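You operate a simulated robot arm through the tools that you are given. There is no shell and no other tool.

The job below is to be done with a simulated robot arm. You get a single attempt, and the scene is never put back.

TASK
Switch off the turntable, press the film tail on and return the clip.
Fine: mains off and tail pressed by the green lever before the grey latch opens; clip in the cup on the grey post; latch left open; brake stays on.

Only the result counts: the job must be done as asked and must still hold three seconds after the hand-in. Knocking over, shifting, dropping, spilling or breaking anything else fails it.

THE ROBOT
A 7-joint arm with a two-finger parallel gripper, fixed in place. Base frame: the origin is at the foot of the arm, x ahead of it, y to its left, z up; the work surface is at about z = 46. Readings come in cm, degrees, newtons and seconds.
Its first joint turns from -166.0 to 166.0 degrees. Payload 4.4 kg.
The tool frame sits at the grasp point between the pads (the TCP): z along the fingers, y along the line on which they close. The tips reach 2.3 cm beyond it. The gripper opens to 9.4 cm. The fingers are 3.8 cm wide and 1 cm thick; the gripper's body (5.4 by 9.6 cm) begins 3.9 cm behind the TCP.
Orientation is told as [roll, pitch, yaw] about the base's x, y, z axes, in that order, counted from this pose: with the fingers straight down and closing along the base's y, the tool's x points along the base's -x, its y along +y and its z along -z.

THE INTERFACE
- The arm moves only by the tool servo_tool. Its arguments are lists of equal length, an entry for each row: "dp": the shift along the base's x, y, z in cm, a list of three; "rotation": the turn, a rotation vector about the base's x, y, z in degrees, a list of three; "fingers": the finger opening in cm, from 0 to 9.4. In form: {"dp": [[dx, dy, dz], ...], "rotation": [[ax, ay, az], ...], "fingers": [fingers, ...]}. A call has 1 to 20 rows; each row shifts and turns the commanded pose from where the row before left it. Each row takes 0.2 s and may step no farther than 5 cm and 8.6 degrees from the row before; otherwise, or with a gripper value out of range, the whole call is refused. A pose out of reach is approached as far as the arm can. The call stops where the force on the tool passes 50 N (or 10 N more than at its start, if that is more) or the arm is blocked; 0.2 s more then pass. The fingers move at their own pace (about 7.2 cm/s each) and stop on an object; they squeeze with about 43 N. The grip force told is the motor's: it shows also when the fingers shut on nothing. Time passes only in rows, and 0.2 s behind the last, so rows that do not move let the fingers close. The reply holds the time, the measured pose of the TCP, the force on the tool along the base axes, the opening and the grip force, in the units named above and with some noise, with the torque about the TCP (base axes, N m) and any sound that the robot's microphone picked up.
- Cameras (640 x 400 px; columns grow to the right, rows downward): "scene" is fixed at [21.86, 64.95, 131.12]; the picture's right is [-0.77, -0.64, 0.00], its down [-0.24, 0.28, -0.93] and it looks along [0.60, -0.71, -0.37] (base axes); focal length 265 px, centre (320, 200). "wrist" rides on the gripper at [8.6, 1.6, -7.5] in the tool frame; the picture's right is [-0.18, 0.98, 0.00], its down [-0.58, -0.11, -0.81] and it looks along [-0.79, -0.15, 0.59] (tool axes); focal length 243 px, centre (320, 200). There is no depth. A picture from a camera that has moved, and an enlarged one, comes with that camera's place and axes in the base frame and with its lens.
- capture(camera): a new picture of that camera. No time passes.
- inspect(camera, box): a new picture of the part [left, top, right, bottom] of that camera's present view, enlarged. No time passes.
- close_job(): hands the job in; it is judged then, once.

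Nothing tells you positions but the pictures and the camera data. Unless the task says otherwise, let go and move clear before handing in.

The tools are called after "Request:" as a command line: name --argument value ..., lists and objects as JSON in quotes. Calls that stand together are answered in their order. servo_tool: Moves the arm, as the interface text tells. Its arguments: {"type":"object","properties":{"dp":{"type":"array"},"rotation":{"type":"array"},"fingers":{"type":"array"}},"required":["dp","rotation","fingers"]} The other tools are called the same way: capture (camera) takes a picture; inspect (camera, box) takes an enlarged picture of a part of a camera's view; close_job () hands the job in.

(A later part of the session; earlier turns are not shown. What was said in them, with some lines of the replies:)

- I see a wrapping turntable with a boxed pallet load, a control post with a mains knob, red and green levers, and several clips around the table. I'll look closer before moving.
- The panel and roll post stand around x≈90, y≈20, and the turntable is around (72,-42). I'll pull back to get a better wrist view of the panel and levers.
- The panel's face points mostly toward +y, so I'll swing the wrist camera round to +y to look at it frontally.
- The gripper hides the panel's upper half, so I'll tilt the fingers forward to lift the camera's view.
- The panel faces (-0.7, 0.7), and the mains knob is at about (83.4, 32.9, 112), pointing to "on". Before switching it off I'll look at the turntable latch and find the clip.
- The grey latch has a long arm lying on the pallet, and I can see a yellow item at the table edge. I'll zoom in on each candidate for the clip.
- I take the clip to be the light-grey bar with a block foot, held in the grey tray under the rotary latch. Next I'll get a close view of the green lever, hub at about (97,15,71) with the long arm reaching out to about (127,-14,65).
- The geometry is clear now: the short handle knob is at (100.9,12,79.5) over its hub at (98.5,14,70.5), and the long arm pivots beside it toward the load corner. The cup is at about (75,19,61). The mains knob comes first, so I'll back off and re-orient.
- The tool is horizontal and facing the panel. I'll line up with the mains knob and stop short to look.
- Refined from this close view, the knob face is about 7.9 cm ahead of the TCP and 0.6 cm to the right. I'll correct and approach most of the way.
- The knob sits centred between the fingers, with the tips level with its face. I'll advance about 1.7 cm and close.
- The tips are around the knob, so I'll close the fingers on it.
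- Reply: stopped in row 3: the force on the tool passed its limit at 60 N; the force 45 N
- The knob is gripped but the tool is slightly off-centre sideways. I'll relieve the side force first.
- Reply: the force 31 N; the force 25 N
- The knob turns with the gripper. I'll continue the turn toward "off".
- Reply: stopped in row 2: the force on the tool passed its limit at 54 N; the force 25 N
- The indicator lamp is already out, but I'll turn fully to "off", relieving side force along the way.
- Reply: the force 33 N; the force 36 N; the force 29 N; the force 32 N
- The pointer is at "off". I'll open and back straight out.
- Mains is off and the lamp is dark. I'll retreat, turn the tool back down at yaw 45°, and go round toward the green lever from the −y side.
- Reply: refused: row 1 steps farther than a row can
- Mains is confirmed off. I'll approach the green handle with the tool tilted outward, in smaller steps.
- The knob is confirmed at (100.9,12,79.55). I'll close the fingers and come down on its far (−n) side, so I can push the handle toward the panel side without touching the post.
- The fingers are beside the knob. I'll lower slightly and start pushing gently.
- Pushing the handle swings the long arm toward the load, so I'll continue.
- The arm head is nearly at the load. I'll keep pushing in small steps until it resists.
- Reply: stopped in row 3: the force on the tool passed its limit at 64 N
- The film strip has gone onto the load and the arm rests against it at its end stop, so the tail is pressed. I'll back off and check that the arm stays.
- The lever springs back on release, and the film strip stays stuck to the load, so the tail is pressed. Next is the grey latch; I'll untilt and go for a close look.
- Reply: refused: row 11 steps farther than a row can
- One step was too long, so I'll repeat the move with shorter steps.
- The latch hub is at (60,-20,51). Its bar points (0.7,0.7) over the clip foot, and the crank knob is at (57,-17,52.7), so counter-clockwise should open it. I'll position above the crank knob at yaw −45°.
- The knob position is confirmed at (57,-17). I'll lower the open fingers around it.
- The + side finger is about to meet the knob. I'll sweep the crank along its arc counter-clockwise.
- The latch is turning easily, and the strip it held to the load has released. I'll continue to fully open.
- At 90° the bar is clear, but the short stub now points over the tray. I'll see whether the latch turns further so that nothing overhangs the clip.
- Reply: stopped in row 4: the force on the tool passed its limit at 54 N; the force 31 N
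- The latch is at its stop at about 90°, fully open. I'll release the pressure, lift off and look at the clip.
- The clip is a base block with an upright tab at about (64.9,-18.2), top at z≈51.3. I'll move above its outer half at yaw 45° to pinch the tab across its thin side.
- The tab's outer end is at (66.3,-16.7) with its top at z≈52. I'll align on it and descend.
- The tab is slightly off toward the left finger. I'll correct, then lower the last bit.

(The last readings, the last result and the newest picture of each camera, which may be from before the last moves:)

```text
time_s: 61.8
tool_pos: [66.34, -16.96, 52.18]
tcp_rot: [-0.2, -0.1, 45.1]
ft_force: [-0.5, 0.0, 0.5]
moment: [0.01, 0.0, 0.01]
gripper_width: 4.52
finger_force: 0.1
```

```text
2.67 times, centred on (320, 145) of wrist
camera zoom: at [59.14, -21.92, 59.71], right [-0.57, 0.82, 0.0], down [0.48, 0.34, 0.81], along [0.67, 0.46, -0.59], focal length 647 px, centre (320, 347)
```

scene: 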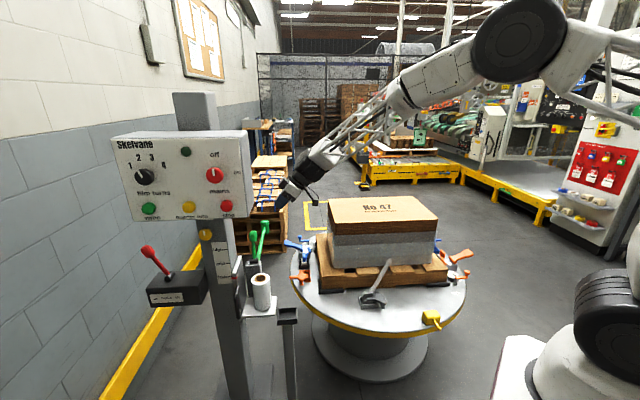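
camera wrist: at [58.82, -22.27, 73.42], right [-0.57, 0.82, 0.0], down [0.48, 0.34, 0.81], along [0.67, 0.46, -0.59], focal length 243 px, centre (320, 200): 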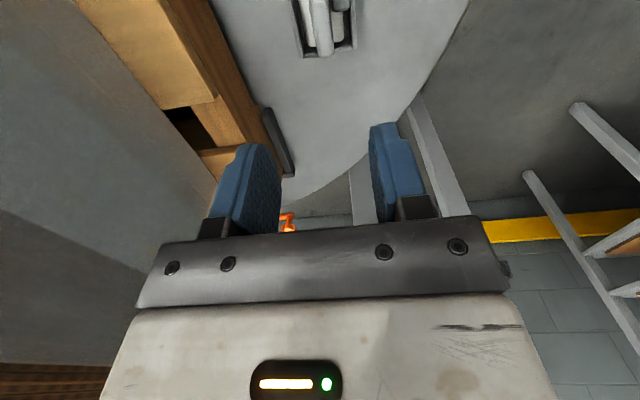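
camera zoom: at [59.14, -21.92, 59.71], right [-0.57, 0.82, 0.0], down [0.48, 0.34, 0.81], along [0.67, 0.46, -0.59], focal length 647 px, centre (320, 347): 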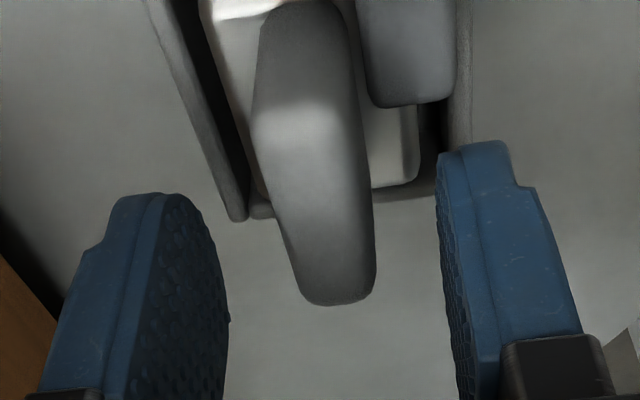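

Now it is centred, so I'll close on the tab.

Request:
servo_tool --dp '[[0, 0, 0], [0, 0, 0], [0, 0, 0], [0, 0, 0], [0, 0, 0]]' --rotation '[[0, 0, 0], [0, 0, 0], [0, 0, 0], [0, 0, 0], [0, 0, 0]]' --fingers '[3, 2.2, 1.2, 0.5, 0.5]'

Request:
inspect --camera "wrist" --box '[200, 70, 440, 220]'

```text
time_s: 63.0
tool_pos: [66.46, -16.86, 52.23]
tcp_rot: [-0.2, -0.1, 45.2]
ft_force: [0.2, -0.3, 0.4]
moment: [0.01, 0.05, -0.01]
gripper_width: 1.34
finger_force: 42.4
```

```text
2.67 times, centred on (320, 145) of wrist
camera zoom: at [59.15, -21.92, 59.72], right [-0.57, 0.82, 0.0], down [0.48, 0.34, 0.81], along [0.67, 0.46, -0.59], focal length 647 px, centre (320, 347)
```

zoom: 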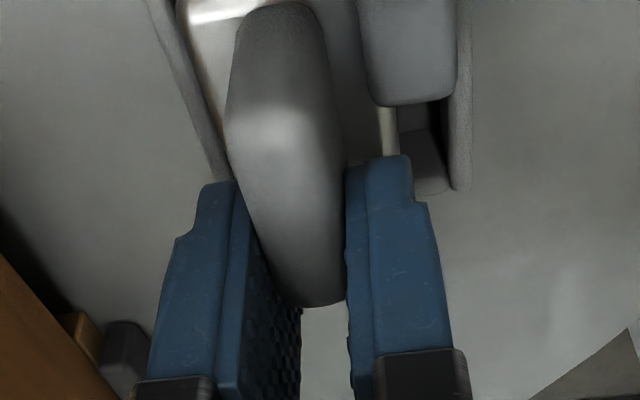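

Gripped at 1.34 cm. I'll nudge it slightly away from the stub and lift a few millimetres while watching the force.

Request:
servo_tool --dp '[[0.1, -0.1, 0], [0, 0, 0.2], [0, 0, 0.2], [0, 0, 0]]' --rotation '[[0, 0, 0], [0, 0, 0], [0, 0, 0], [0, 0, 0]]' --fingers '[0.5, 0.5, 0.5, 0.5]'

Request:
inspect --camera "wrist" --box '[200, 0, 440, 150]'

```text
time_s: 64.0
tool_pos: [66.49, -17.07, 52.59]
tcp_rot: [-0.2, -0.1, 45.1]
ft_force: [-0.2, 0.0, -1.2]
moment: [0.03, 0.0, -0.02]
gripper_width: 1.36
finger_force: 42.5
```

```text
2.67 times, centred on (320, 75) of wrist
camera zoom: at [59.27, -22.02, 60.1], right [-0.57, 0.82, 0.0], down [0.48, 0.34, 0.81], along [0.67, 0.46, -0.59], focal length 647 px, centre (320, 533)
```

zoom: 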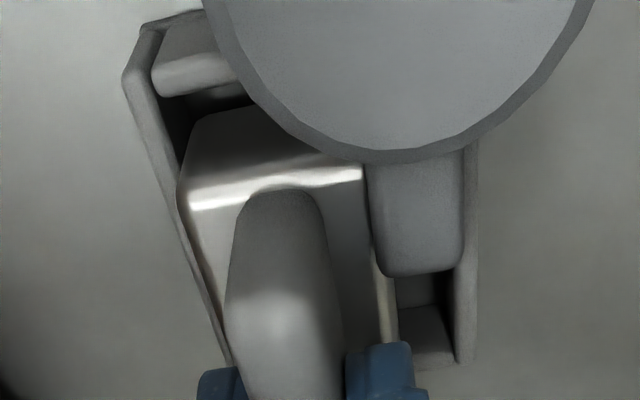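

Request:
servo_tool --dp '[[0.1, -0.1, 0.2], [0, 0, 0.25], [0, 0, 0.25], [0, 0, 0]]' --rotation '[[0, 0, 0], [0, 0, 0], [0, 0, 0], [0, 0, 0]]' --fingers '[0.5, 0.5, 0.5, 0.5]'

Request:
inspect --camera "wrist" --box '[200, 0, 440, 150]'

```text
time_s: 65.0
tool_pos: [66.47, -17.1, 53.24]
tcp_rot: [-0.3, -0.1, 45.1]
ft_force: [-8.3, 6.6, -3.7]
moment: [0.38, 0.4, -0.2]
gripper_width: 1.36
finger_force: 43.1
```

```text
2.67 times, centred on (320, 75) of wrist
camera zoom: at [59.31, -22.1, 60.77], right [-0.57, 0.82, 0.0], down [0.48, 0.34, 0.81], along [0.67, 0.46, -0.59], focal length 647 px, centre (320, 533)
```

zoom: 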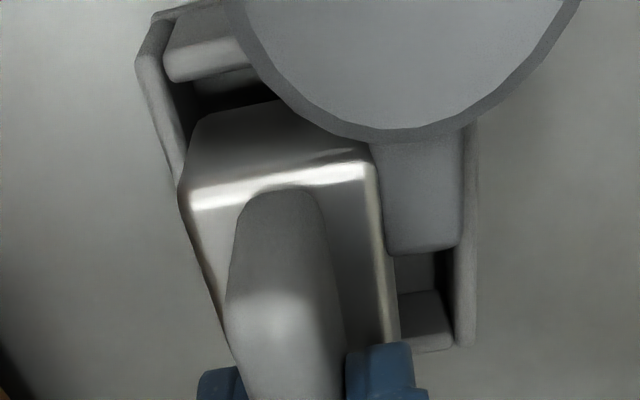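

The clip is held against the tray's far wall and appears to clear the stub. I'll continue lifting slowly.

Request:
servo_tool --dp '[[0, 0, 0.25], [0, 0, 0.25], [0, 0, 0.25], [0, 0, 0]]' --rotation '[[0, 0, 0], [0, 0, 0], [0, 0, 0], [0, 0, 0]]' --fingers '[0.5, 0.5, 0.5, 0.5]'

Request:
inspect --camera "wrist" --box '[200, 0, 440, 150]'

Request:
inspect --camera "scene" --box '[350, 260, 406, 320]'

```text
time_s: 66.0
tool_pos: [66.63, -17.01, 54.01]
tcp_rot: [-0.2, -0.3, 45.2]
ft_force: [-6.8, 6.5, -4.5]
moment: [0.42, 0.38, -0.15]
gripper_width: 1.35
finger_force: 42.6
```

```text
2.67 times, centred on (320, 75) of wrist
camera zoom: at [59.38, -22.05, 61.5], right [-0.57, 0.82, 0.0], down [0.48, 0.34, 0.81], along [0.67, 0.46, -0.59], focal length 647 px, centre (320, 533)
```

zoom: 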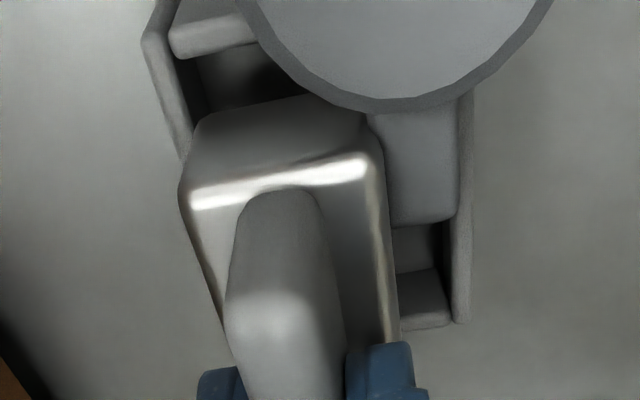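

```text
6.67 times, centred on (378, 290) of scene
camera zoom: at [21.86, 64.95, 131.12], right [-0.77, -0.64, 0.0], down [-0.24, 0.28, -0.93], along [0.6, -0.71, -0.37], focal length 1769 px, centre (-67, -400)
```

zoom: 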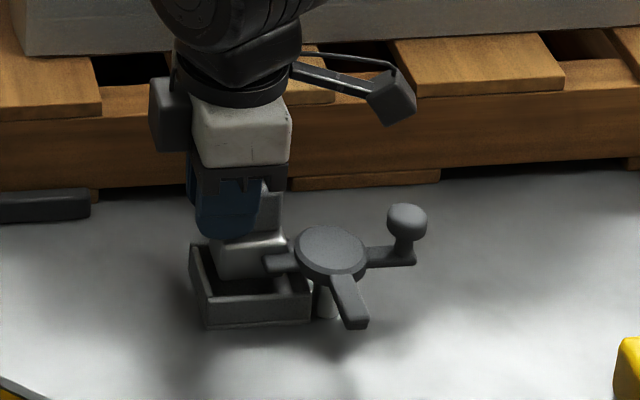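

The base is now level with or past the stub with no jam, so I'll keep lifting.

Request:
servo_tool --dp '[[0, 0, 0.3], [0, 0, 0.4], [0, 0, 0.4], [0, 0, 0.4], [0, 0, 0.5], [0, 0, 0]]' --rotation '[[0, 0, 0], [0, 0, 0], [0, 0, 0], [0, 0, 0], [0, 0, 0], [0, 0, 0]]' --fingers '[0.5, 0.5, 0.5, 0.5, 0.5, 0.5]'

Request:
inspect --camera "wrist" --box '[200, 0, 440, 150]'

Request:
inspect --camera "scene" --box '[350, 260, 406, 320]'

```text
time_s: 67.4
tool_pos: [66.61, -17.06, 56.04]
tcp_rot: [-0.2, -0.3, 45.1]
ft_force: [-0.7, 0.7, -1.1]
moment: [0.03, -0.01, -0.02]
gripper_width: 1.36
finger_force: 43.2
```

```text
2.67 times, centred on (320, 75) of wrist
camera zoom: at [59.37, -22.11, 63.52], right [-0.57, 0.82, 0.0], down [0.48, 0.34, 0.81], along [0.67, 0.46, -0.59], focal length 647 px, centre (320, 533)
```

zoom: 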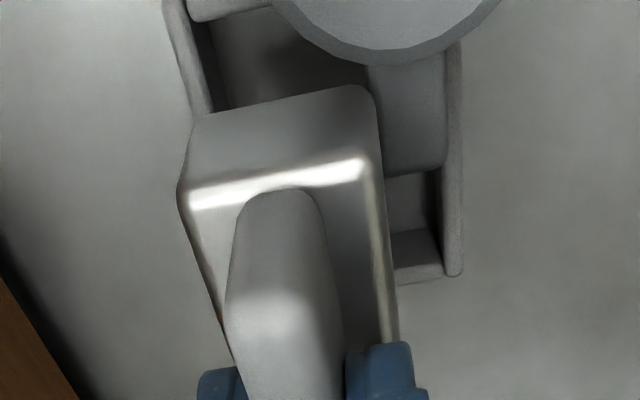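

```text
6.67 times, centred on (378, 290) of scene
camera zoom: at [21.86, 64.95, 131.12], right [-0.77, -0.64, 0.0], down [-0.24, 0.28, -0.93], along [0.6, -0.71, -0.37], focal length 1769 px, centre (-67, -400)
```

zoom: 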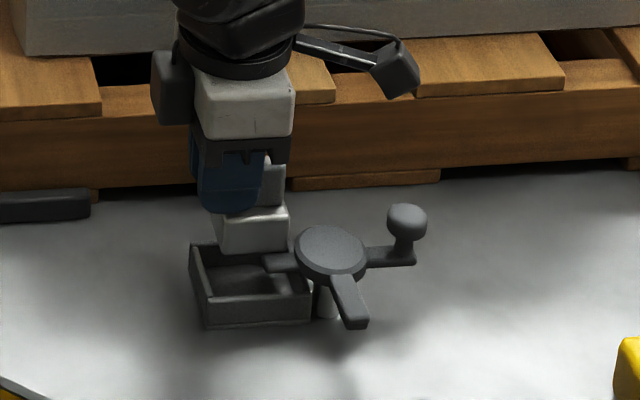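

The clip is free. I'll raise it well clear and carry it toward the cup post.

Request:
servo_tool --dp '[[0, 0, 3], [0, 0, 4.5], [0, 0, 4.5], [0, 0, 4.5], [0, 0, 4.5], [0, 0, 4.5], [0.5, 4, 0], [0.5, 4, 0], [0.5, 4, 0], [0.5, 4, 0], [0.5, 4, 0], [0.5, 4, 0], [0.5, 3, 0], [0, 0, 0]]' --rotation '[[0, 0, 0], [0, 0, 0], [0, 0, 0], [0, 0, 0], [0, 0, 0], [0, 0, 0], [0, 0, 0], [0, 0, 0], [0, 0, 0], [0, 0, 0], [0, 0, 0], [0, 0, 0], [0, 0, 0], [0, 0, 0]]' --fingers '[0.5, 0.5, 0.5, 0.5, 0.5, 0.5, 0.5, 0.5, 0.5, 0.5, 0.5, 0.5, 0.5, 0.5]'

Request:
capture --camera "wrist"

Request:
capture --camera "scene"

```text
time_s: 70.4
tool_pos: [70.15, 9.94, 81.56]
tcp_rot: [-0.1, -0.1, 45.0]
ft_force: [-0.9, 0.2, -0.4]
moment: [-0.01, -0.02, -0.01]
gripper_width: 1.36
finger_force: 42.9
```

```text
taken
camera wrist: at [62.91, 4.9, 89.02], right [-0.57, 0.82, 0.0], down [0.48, 0.34, 0.81], along [0.67, 0.46, -0.59], focal length 243 px, centre (320, 200)
```

wrist: 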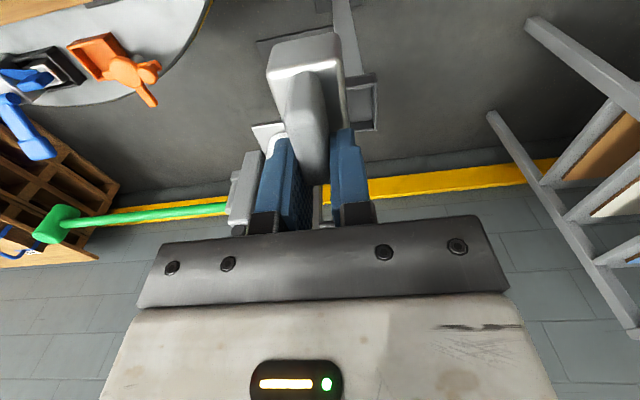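

```text
taken
```

scene: 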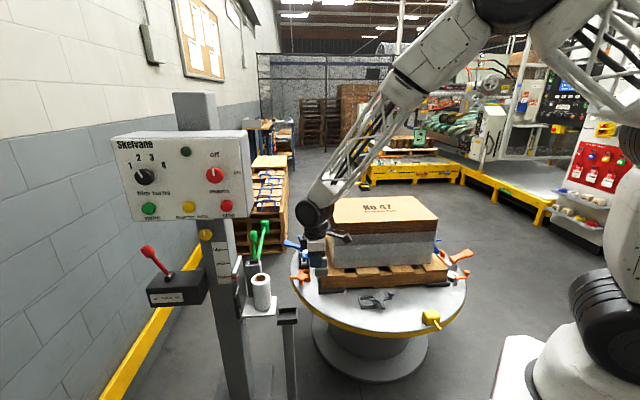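

Request:
inspect --camera "scene" --box '[270, 295, 306, 335]'

Request:
inspect --camera "wrist" --box '[240, 20, 400, 140]'

```text
10.00 times, centred on (288, 315) of scene
camera zoom: at [21.86, 64.95, 131.12], right [-0.77, -0.64, 0.0], down [-0.24, 0.28, -0.93], along [0.6, -0.71, -0.37], focal length 2654 px, centre (640, -950)
```

zoom: 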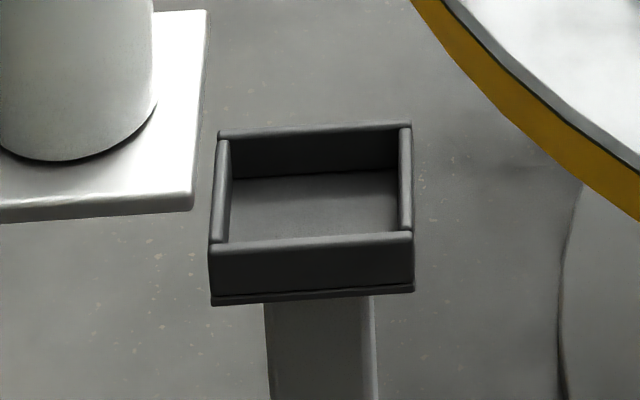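

```text
3.33 times, centred on (320, 80) of wrist
camera zoom: at [62.91, 4.9, 89.02], right [-0.57, 0.82, 0.0], down [0.48, 0.34, 0.81], along [0.67, 0.46, -0.59], focal length 809 px, centre (320, 600)
```

zoom: 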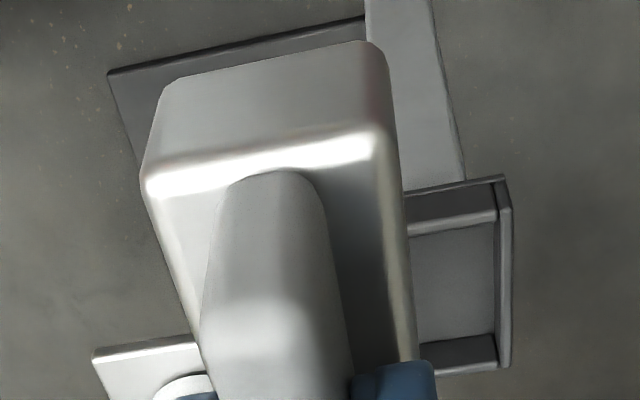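

The cup's rim centre works out at about (75.5,18.6,61.6), aligned with the clip's axes. I'll move the clip's base over it, still high.

Request:
servo_tool --dp '[[1.6, 2.4, 0], [1.6, 2.4, 0], [1.6, 2.4, -1], [1.55, 2.55, -2], [0, 0, 0]]' --rotation '[[0, 0, 0], [0, 0, 0], [0, 0, 0], [0, 0, 0], [0, 0, 0]]' --fingers '[0.5, 0.5, 0.5, 0.5, 0.5]'

Request:
capture --camera "scene"

Request:
inspect --camera "scene" --box '[250, 250, 330, 340]'

Request:
inspect --camera "wrist" --box '[240, 0, 400, 120]'

```text
time_s: 71.6
tool_pos: [76.22, 19.67, 78.51]
tcp_rot: [-0.2, -0.3, 45.0]
ft_force: [0.1, -0.6, -0.9]
moment: [0.01, -0.04, 0.01]
gripper_width: 1.37
finger_force: 42.6
```

```text
taken
```

scene: 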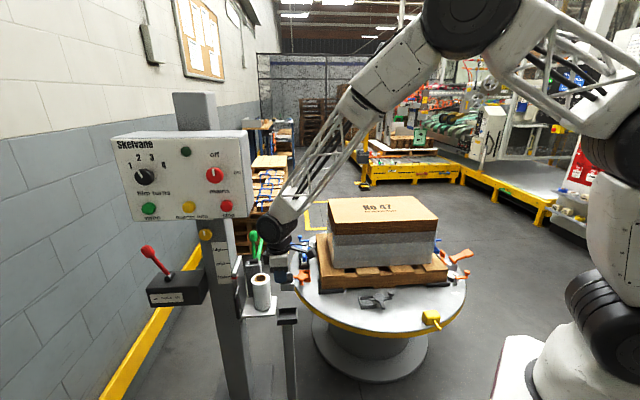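

```text
4.44 times, centred on (290, 295) of scene
camera zoom: at [21.86, 64.95, 131.12], right [-0.77, -0.64, 0.0], down [-0.24, 0.28, -0.93], along [0.6, -0.71, -0.37], focal length 1179 px, centre (453, -222)
```

zoom: 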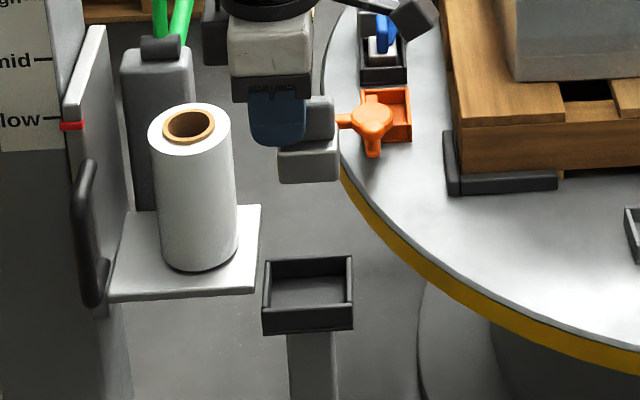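

```text
3.33 times, centred on (320, 60) of wrist
camera zoom: at [69.05, 14.64, 85.96], right [-0.57, 0.82, 0.0], down [0.48, 0.34, 0.81], along [0.67, 0.46, -0.59], focal length 809 px, centre (320, 667)
```

zoom: 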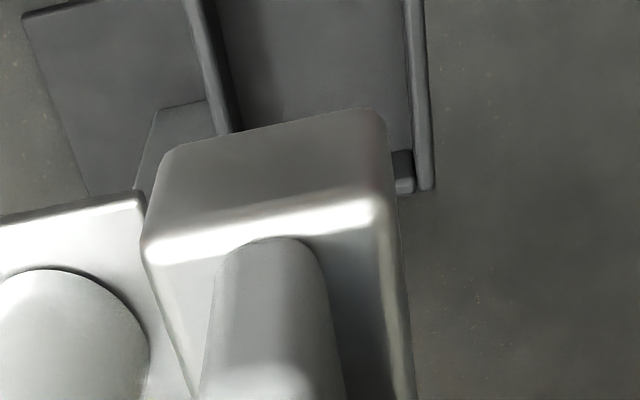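

The clip base is nearly over the cup; it needs about 0.6 cm more along (0.7,0.7). I'll correct and descend to just above the rim.

Request:
servo_tool --dp '[[0.49, 0.35, 0], [0, 0, -3], [0, 0, -3], [0, 0, -2.5], [0, 0, 0]]' --rotation '[[0, 0, 0], [0, 0, 0], [0, 0, 0], [0, 0, 0], [0, 0, 0]]' --fingers '[0.5, 0.5, 0.5, 0.5, 0.5]'

Request:
inspect --camera "scene" --box '[265, 270, 313, 330]'

Request:
inspect --camera "wrist" --box '[240, 0, 400, 120]'

```text
time_s: 72.8
tool_pos: [76.64, 19.93, 69.98]
tcp_rot: [-0.2, -0.2, 45.1]
ft_force: [-0.5, 0.1, -1.4]
moment: [0.02, -0.04, 0.03]
gripper_width: 1.36
finger_force: 43.0
```

```text
6.67 times, centred on (289, 300) of scene
camera zoom: at [21.86, 64.95, 131.12], right [-0.77, -0.64, 0.0], down [-0.24, 0.28, -0.93], along [0.6, -0.71, -0.37], focal length 1769 px, centre (527, -467)
```

zoom: 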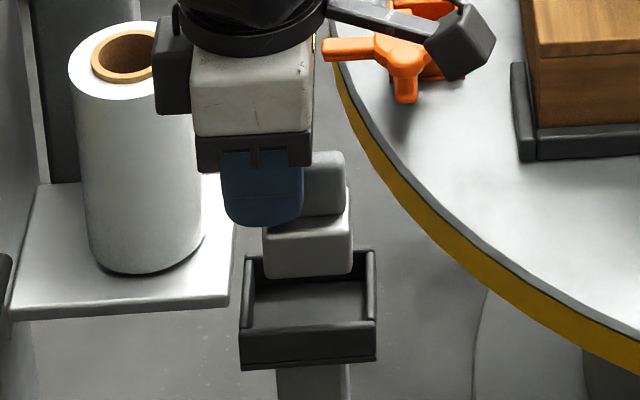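

```text
3.33 times, centred on (320, 60) of wrist
camera zoom: at [69.47, 14.89, 77.47], right [-0.57, 0.82, 0.0], down [0.48, 0.34, 0.81], along [0.67, 0.46, -0.59], focal length 809 px, centre (320, 667)
```

zoom: 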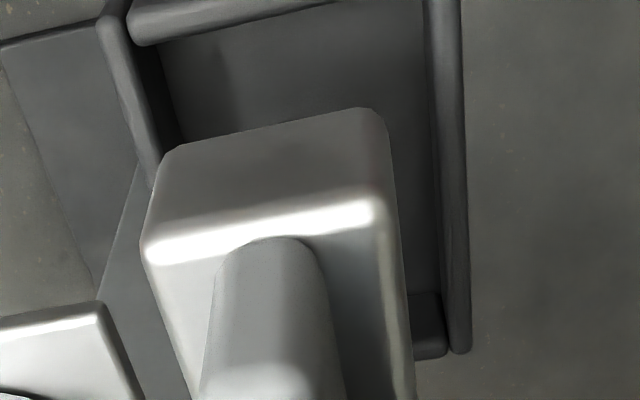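

The base is over the cup's opening with margin on all sides. I'll lower gently, watching for contact.

Request:
servo_tool --dp '[[0.07, 0.2, 0], [0, 0, -1], [0, 0, -1], [0, 0, -0.8], [0, 0, -0.5], [0, 0, -0.4], [0, 0, 0]]' --rotation '[[0, 0, 0], [0, 0, 0], [0, 0, 0], [0, 0, 0], [0, 0, 0], [0, 0, 0], [0, 0, 0]]' --fingers '[0.5, 0.5, 0.5, 0.5, 0.5, 0.5, 0.5]'

Request:
inspect --camera "scene" --box '[265, 270, 313, 330]'

Request:
inspect --camera "wrist" --box '[240, 0, 400, 120]'

```text
time_s: 74.4
tool_pos: [76.88, 20.22, 66.44]
tcp_rot: [-0.2, -0.2, 45.1]
ft_force: [-0.4, 0.2, -1.9]
moment: [0.03, -0.03, 0.01]
gripper_width: 1.35
finger_force: 42.8
```

```text
6.67 times, centred on (289, 300) of scene
camera zoom: at [21.86, 64.95, 131.12], right [-0.77, -0.64, 0.0], down [-0.24, 0.28, -0.93], along [0.6, -0.71, -0.37], focal length 1769 px, centre (527, -467)
```

zoom: 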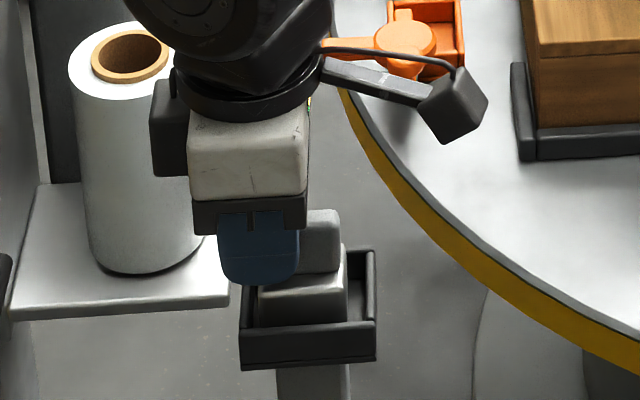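

```text
3.33 times, centred on (320, 60) of wrist
camera zoom: at [69.73, 15.19, 73.84], right [-0.57, 0.82, 0.0], down [0.48, 0.34, 0.81], along [0.67, 0.46, -0.59], focal length 809 px, centre (320, 667)
```

zoom: 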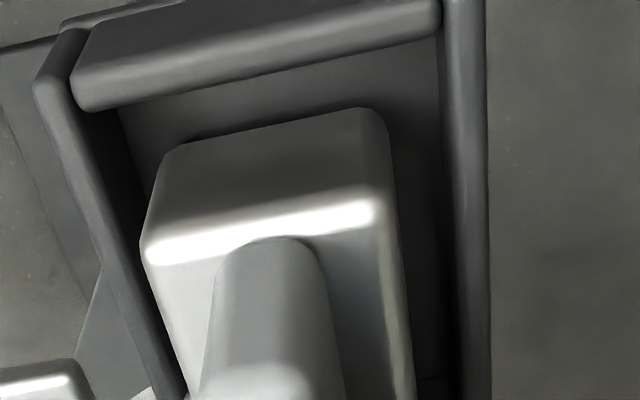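

The base is inside the cup, a little off toward the left. I'll nudge it to centre and lower until it seats.

Request:
servo_tool --dp '[[-0.3, -0.1, 0], [0, 0, -0.3], [0, 0, -0.3], [0, 0, -0.3], [0, 0, 0]]' --rotation '[[0, 0, 0], [0, 0, 0], [0, 0, 0], [0, 0, 0], [0, 0, 0]]' --fingers '[0.5, 0.5, 0.5, 0.5, 0.5]'

Request:
inspect --camera "wrist" --box '[240, 0, 400, 120]'

```text
time_s: 75.6
tool_pos: [76.81, 20.14, 65.68]
tcp_rot: [-0.3, -0.3, 45.0]
ft_force: [2.9, 8.1, 40.4]
moment: [0.04, 0.3, -0.02]
gripper_width: 1.35
finger_force: 43.0
```

```text
3.33 times, centred on (320, 60) of wrist
camera zoom: at [69.62, 15.14, 73.12], right [-0.57, 0.82, 0.0], down [0.48, 0.33, 0.81], along [0.67, 0.46, -0.59], focal length 809 px, centre (320, 667)
```

zoom: 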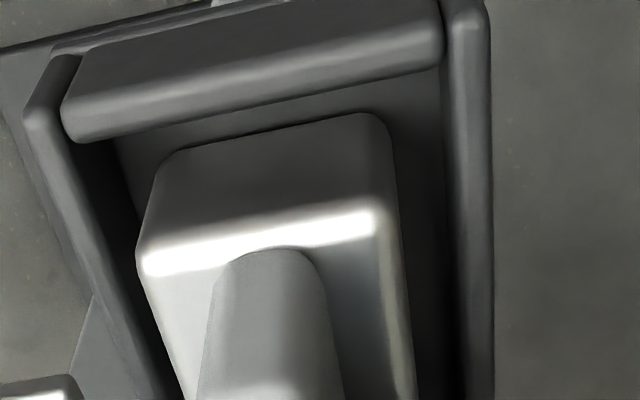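

It is seated on the cup floor with a 40 N push. I'll ease up slightly, release and rise straight.

Request:
servo_tool --dp '[[0, 0, 0.15], [0, 0, 0], [0, 0, 0], [0, 0, 0]]' --rotation '[[0, 0, 0], [0, 0, 0], [0, 0, 0], [0, 0, 0]]' --fingers '[0.5, 0.5, 0.5, 0.5]'

Request:
servo_tool --dp '[[0, 0, 0], [0, 0, 0], [0, 0, 0], [0, 0, 0]]' --rotation '[[0, 0, 0], [0, 0, 0], [0, 0, 0], [0, 0, 0]]' --fingers '[1.8, 2.6, 3.4, 3.4]'

Request:
inspect --camera "wrist" --box '[220, 20, 420, 170]'

Request:
inspect --camera "scene" --box '[265, 270, 313, 330]'

```text
time_s: 76.6
tool_pos: [76.69, 19.99, 65.61]
tcp_rot: [-0.4, -0.2, 44.9]
ft_force: [8.8, 0.9, 30.7]
moment: [0.13, -0.16, 0.03]
gripper_width: 1.36
finger_force: 43.3
```

```text
time_s: 77.6
tool_pos: [76.63, 20.07, 65.44]
tcp_rot: [-0.2, -0.1, 45.1]
ft_force: [1.2, -0.4, 0.2]
moment: [0.02, -0.04, 0.01]
gripper_width: 3.36
finger_force: 0.1
```

```text
2.67 times, centred on (320, 95) of wrist
camera zoom: at [69.4, 15.04, 73.03], right [-0.57, 0.82, 0.0], down [0.48, 0.34, 0.81], along [0.67, 0.46, -0.59], focal length 647 px, centre (320, 480)
```

zoom: 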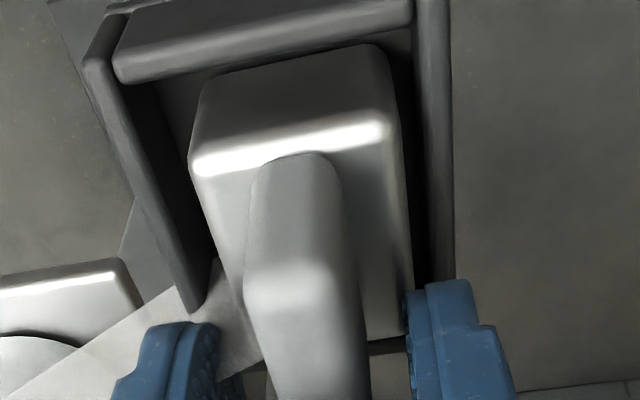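

```text
6.67 times, centred on (289, 300) of scene
camera zoom: at [21.86, 64.95, 131.12], right [-0.77, -0.64, 0.0], down [-0.24, 0.28, -0.93], along [0.6, -0.71, -0.37], focal length 1769 px, centre (527, -467)
```

zoom: 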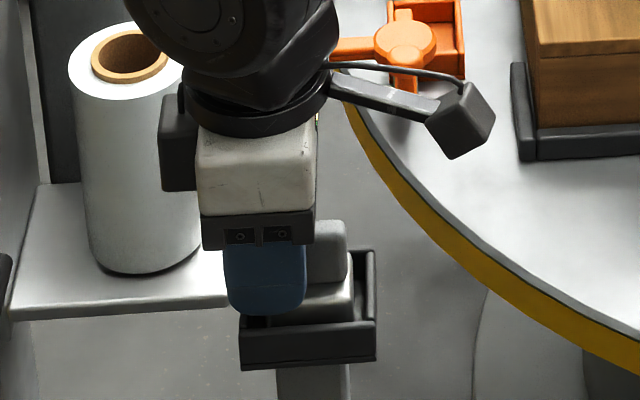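

The clip is resting in the cup. I'll rise straight up and back away, then check everything.

Request:
servo_tool --dp '[[0, 0, 0.5], [0, 0, 1], [0, 0, 2], [0, 0, 3], [0, 0, 4], [-1, -1, 4], [-3, -3, 2], [-3, -3, 0], [-3, -3, 0], [-3, -3, 0], [-3, -3, 0], [0, 0, 0]]' --rotation '[[0, 0, 0], [0, 0, 0], [0, 0, 0], [0, 0, 0], [0, 0, 0], [0, 0, 0], [0, 0, 0], [0, 0, 0], [0, 0, 0], [0, 0, 0], [0, 0, 0], [0, 0, 0]]' --fingers '[3.4, 3.4, 3.4, 3.4, 3.4, 3.4, 3.4, 3.4, 3.4, 3.4, 3.4, 3.4]'

Request:
capture --camera "scene"

Request:
inspect --camera "scene" --box '[265, 270, 313, 330]'

Request:
inspect --camera "scene" --box '[350, 270, 410, 320]'

Request:
inspect --camera "scene" --box '[100, 120, 260, 320]'

Request:
capture --camera "wrist"

```text
time_s: 80.2
tool_pos: [60.79, 4.18, 81.98]
tcp_rot: [-0.2, -0.1, 45.0]
ft_force: [-0.6, -0.6, 0.1]
moment: [-0.01, 0.03, -0.02]
gripper_width: 3.42
finger_force: 0.0
```

```text
taken
```

scene: 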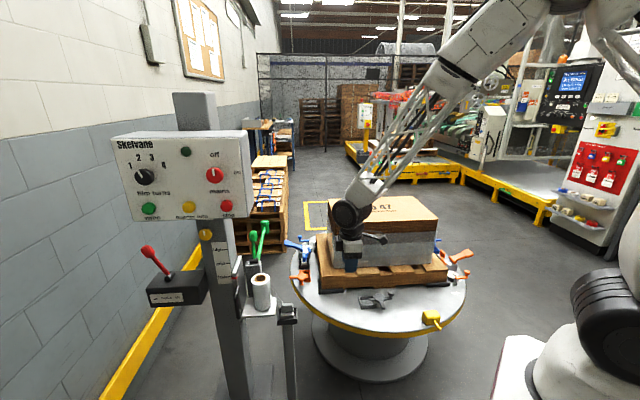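

```text
6.67 times, centred on (289, 300) of scene
camera zoom: at [21.86, 64.95, 131.12], right [-0.77, -0.64, 0.0], down [-0.24, 0.28, -0.93], along [0.6, -0.71, -0.37], focal length 1769 px, centre (527, -467)
```

zoom: 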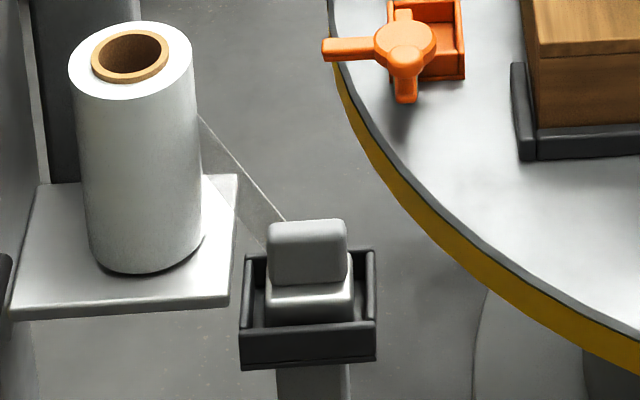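

```text
8.00 times, centred on (380, 295) of scene
camera zoom: at [21.86, 64.95, 131.12], right [-0.77, -0.64, 0.0], down [-0.24, 0.28, -0.93], along [0.6, -0.71, -0.37], focal length 2123 px, centre (-160, -560)
```

zoom: 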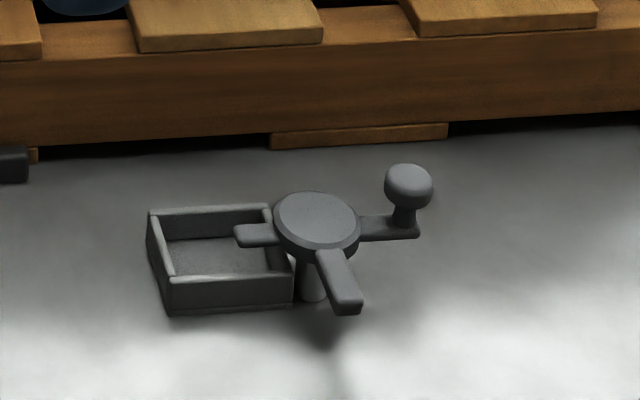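

```text
2.00 times, centred on (180, 220) of scene
camera zoom: at [21.86, 64.95, 131.12], right [-0.77, -0.64, 0.0], down [-0.24, 0.28, -0.93], along [0.6, -0.71, -0.37], focal length 531 px, centre (600, 160)
```

zoom: 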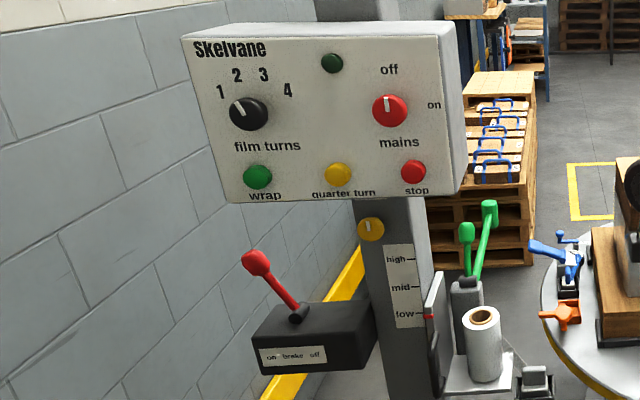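

```text
taken
camera wrist: at [53.45, -0.79, 89.58], right [-0.57, 0.82, 0.0], down [0.48, 0.34, 0.81], along [0.67, 0.46, -0.59], focal length 243 px, centre (320, 200)
```

wrist: 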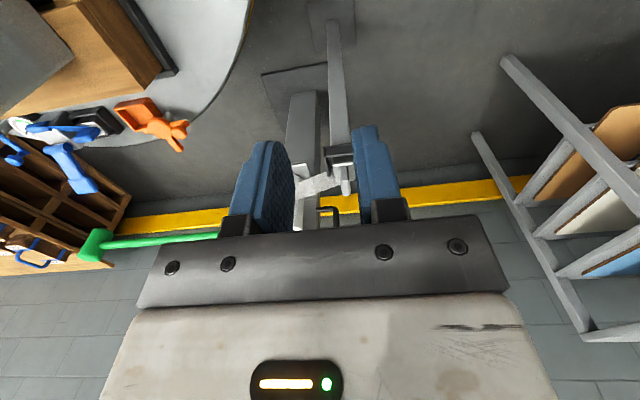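

The clip stands seated in the cup with the film end running to it, and the latch is open. Mains is off with the lamp dark, the brake lever is still at "on", and nothing else has moved. The arm is clear, so I'm handing in.

Request:
close_job

```text
The job is handed in.
```

The job is handed in, and every step you asked for is done; no verdict came back with the hand-in.

- **Mains:** the knob is at "off" and the green lamp is dark.
- **Film tail:** I pushed the green lever until its arm stopped against the load, and the loose film went onto the load. The lever springs back when released, so it is in its rest position again.
- **Grey latch:** I opened it after those two steps, to its stop at about 90°, and left it open.
- **Clip:** it is sitting upright in the cup on the grey post. A strip of film now runs from the roll to the clip.
- **Brake:** the red lever was not touched and is still at "on".

I saw nothing else knocked or shifted in the last pictures. The arm had let go and was clear before hand-in.
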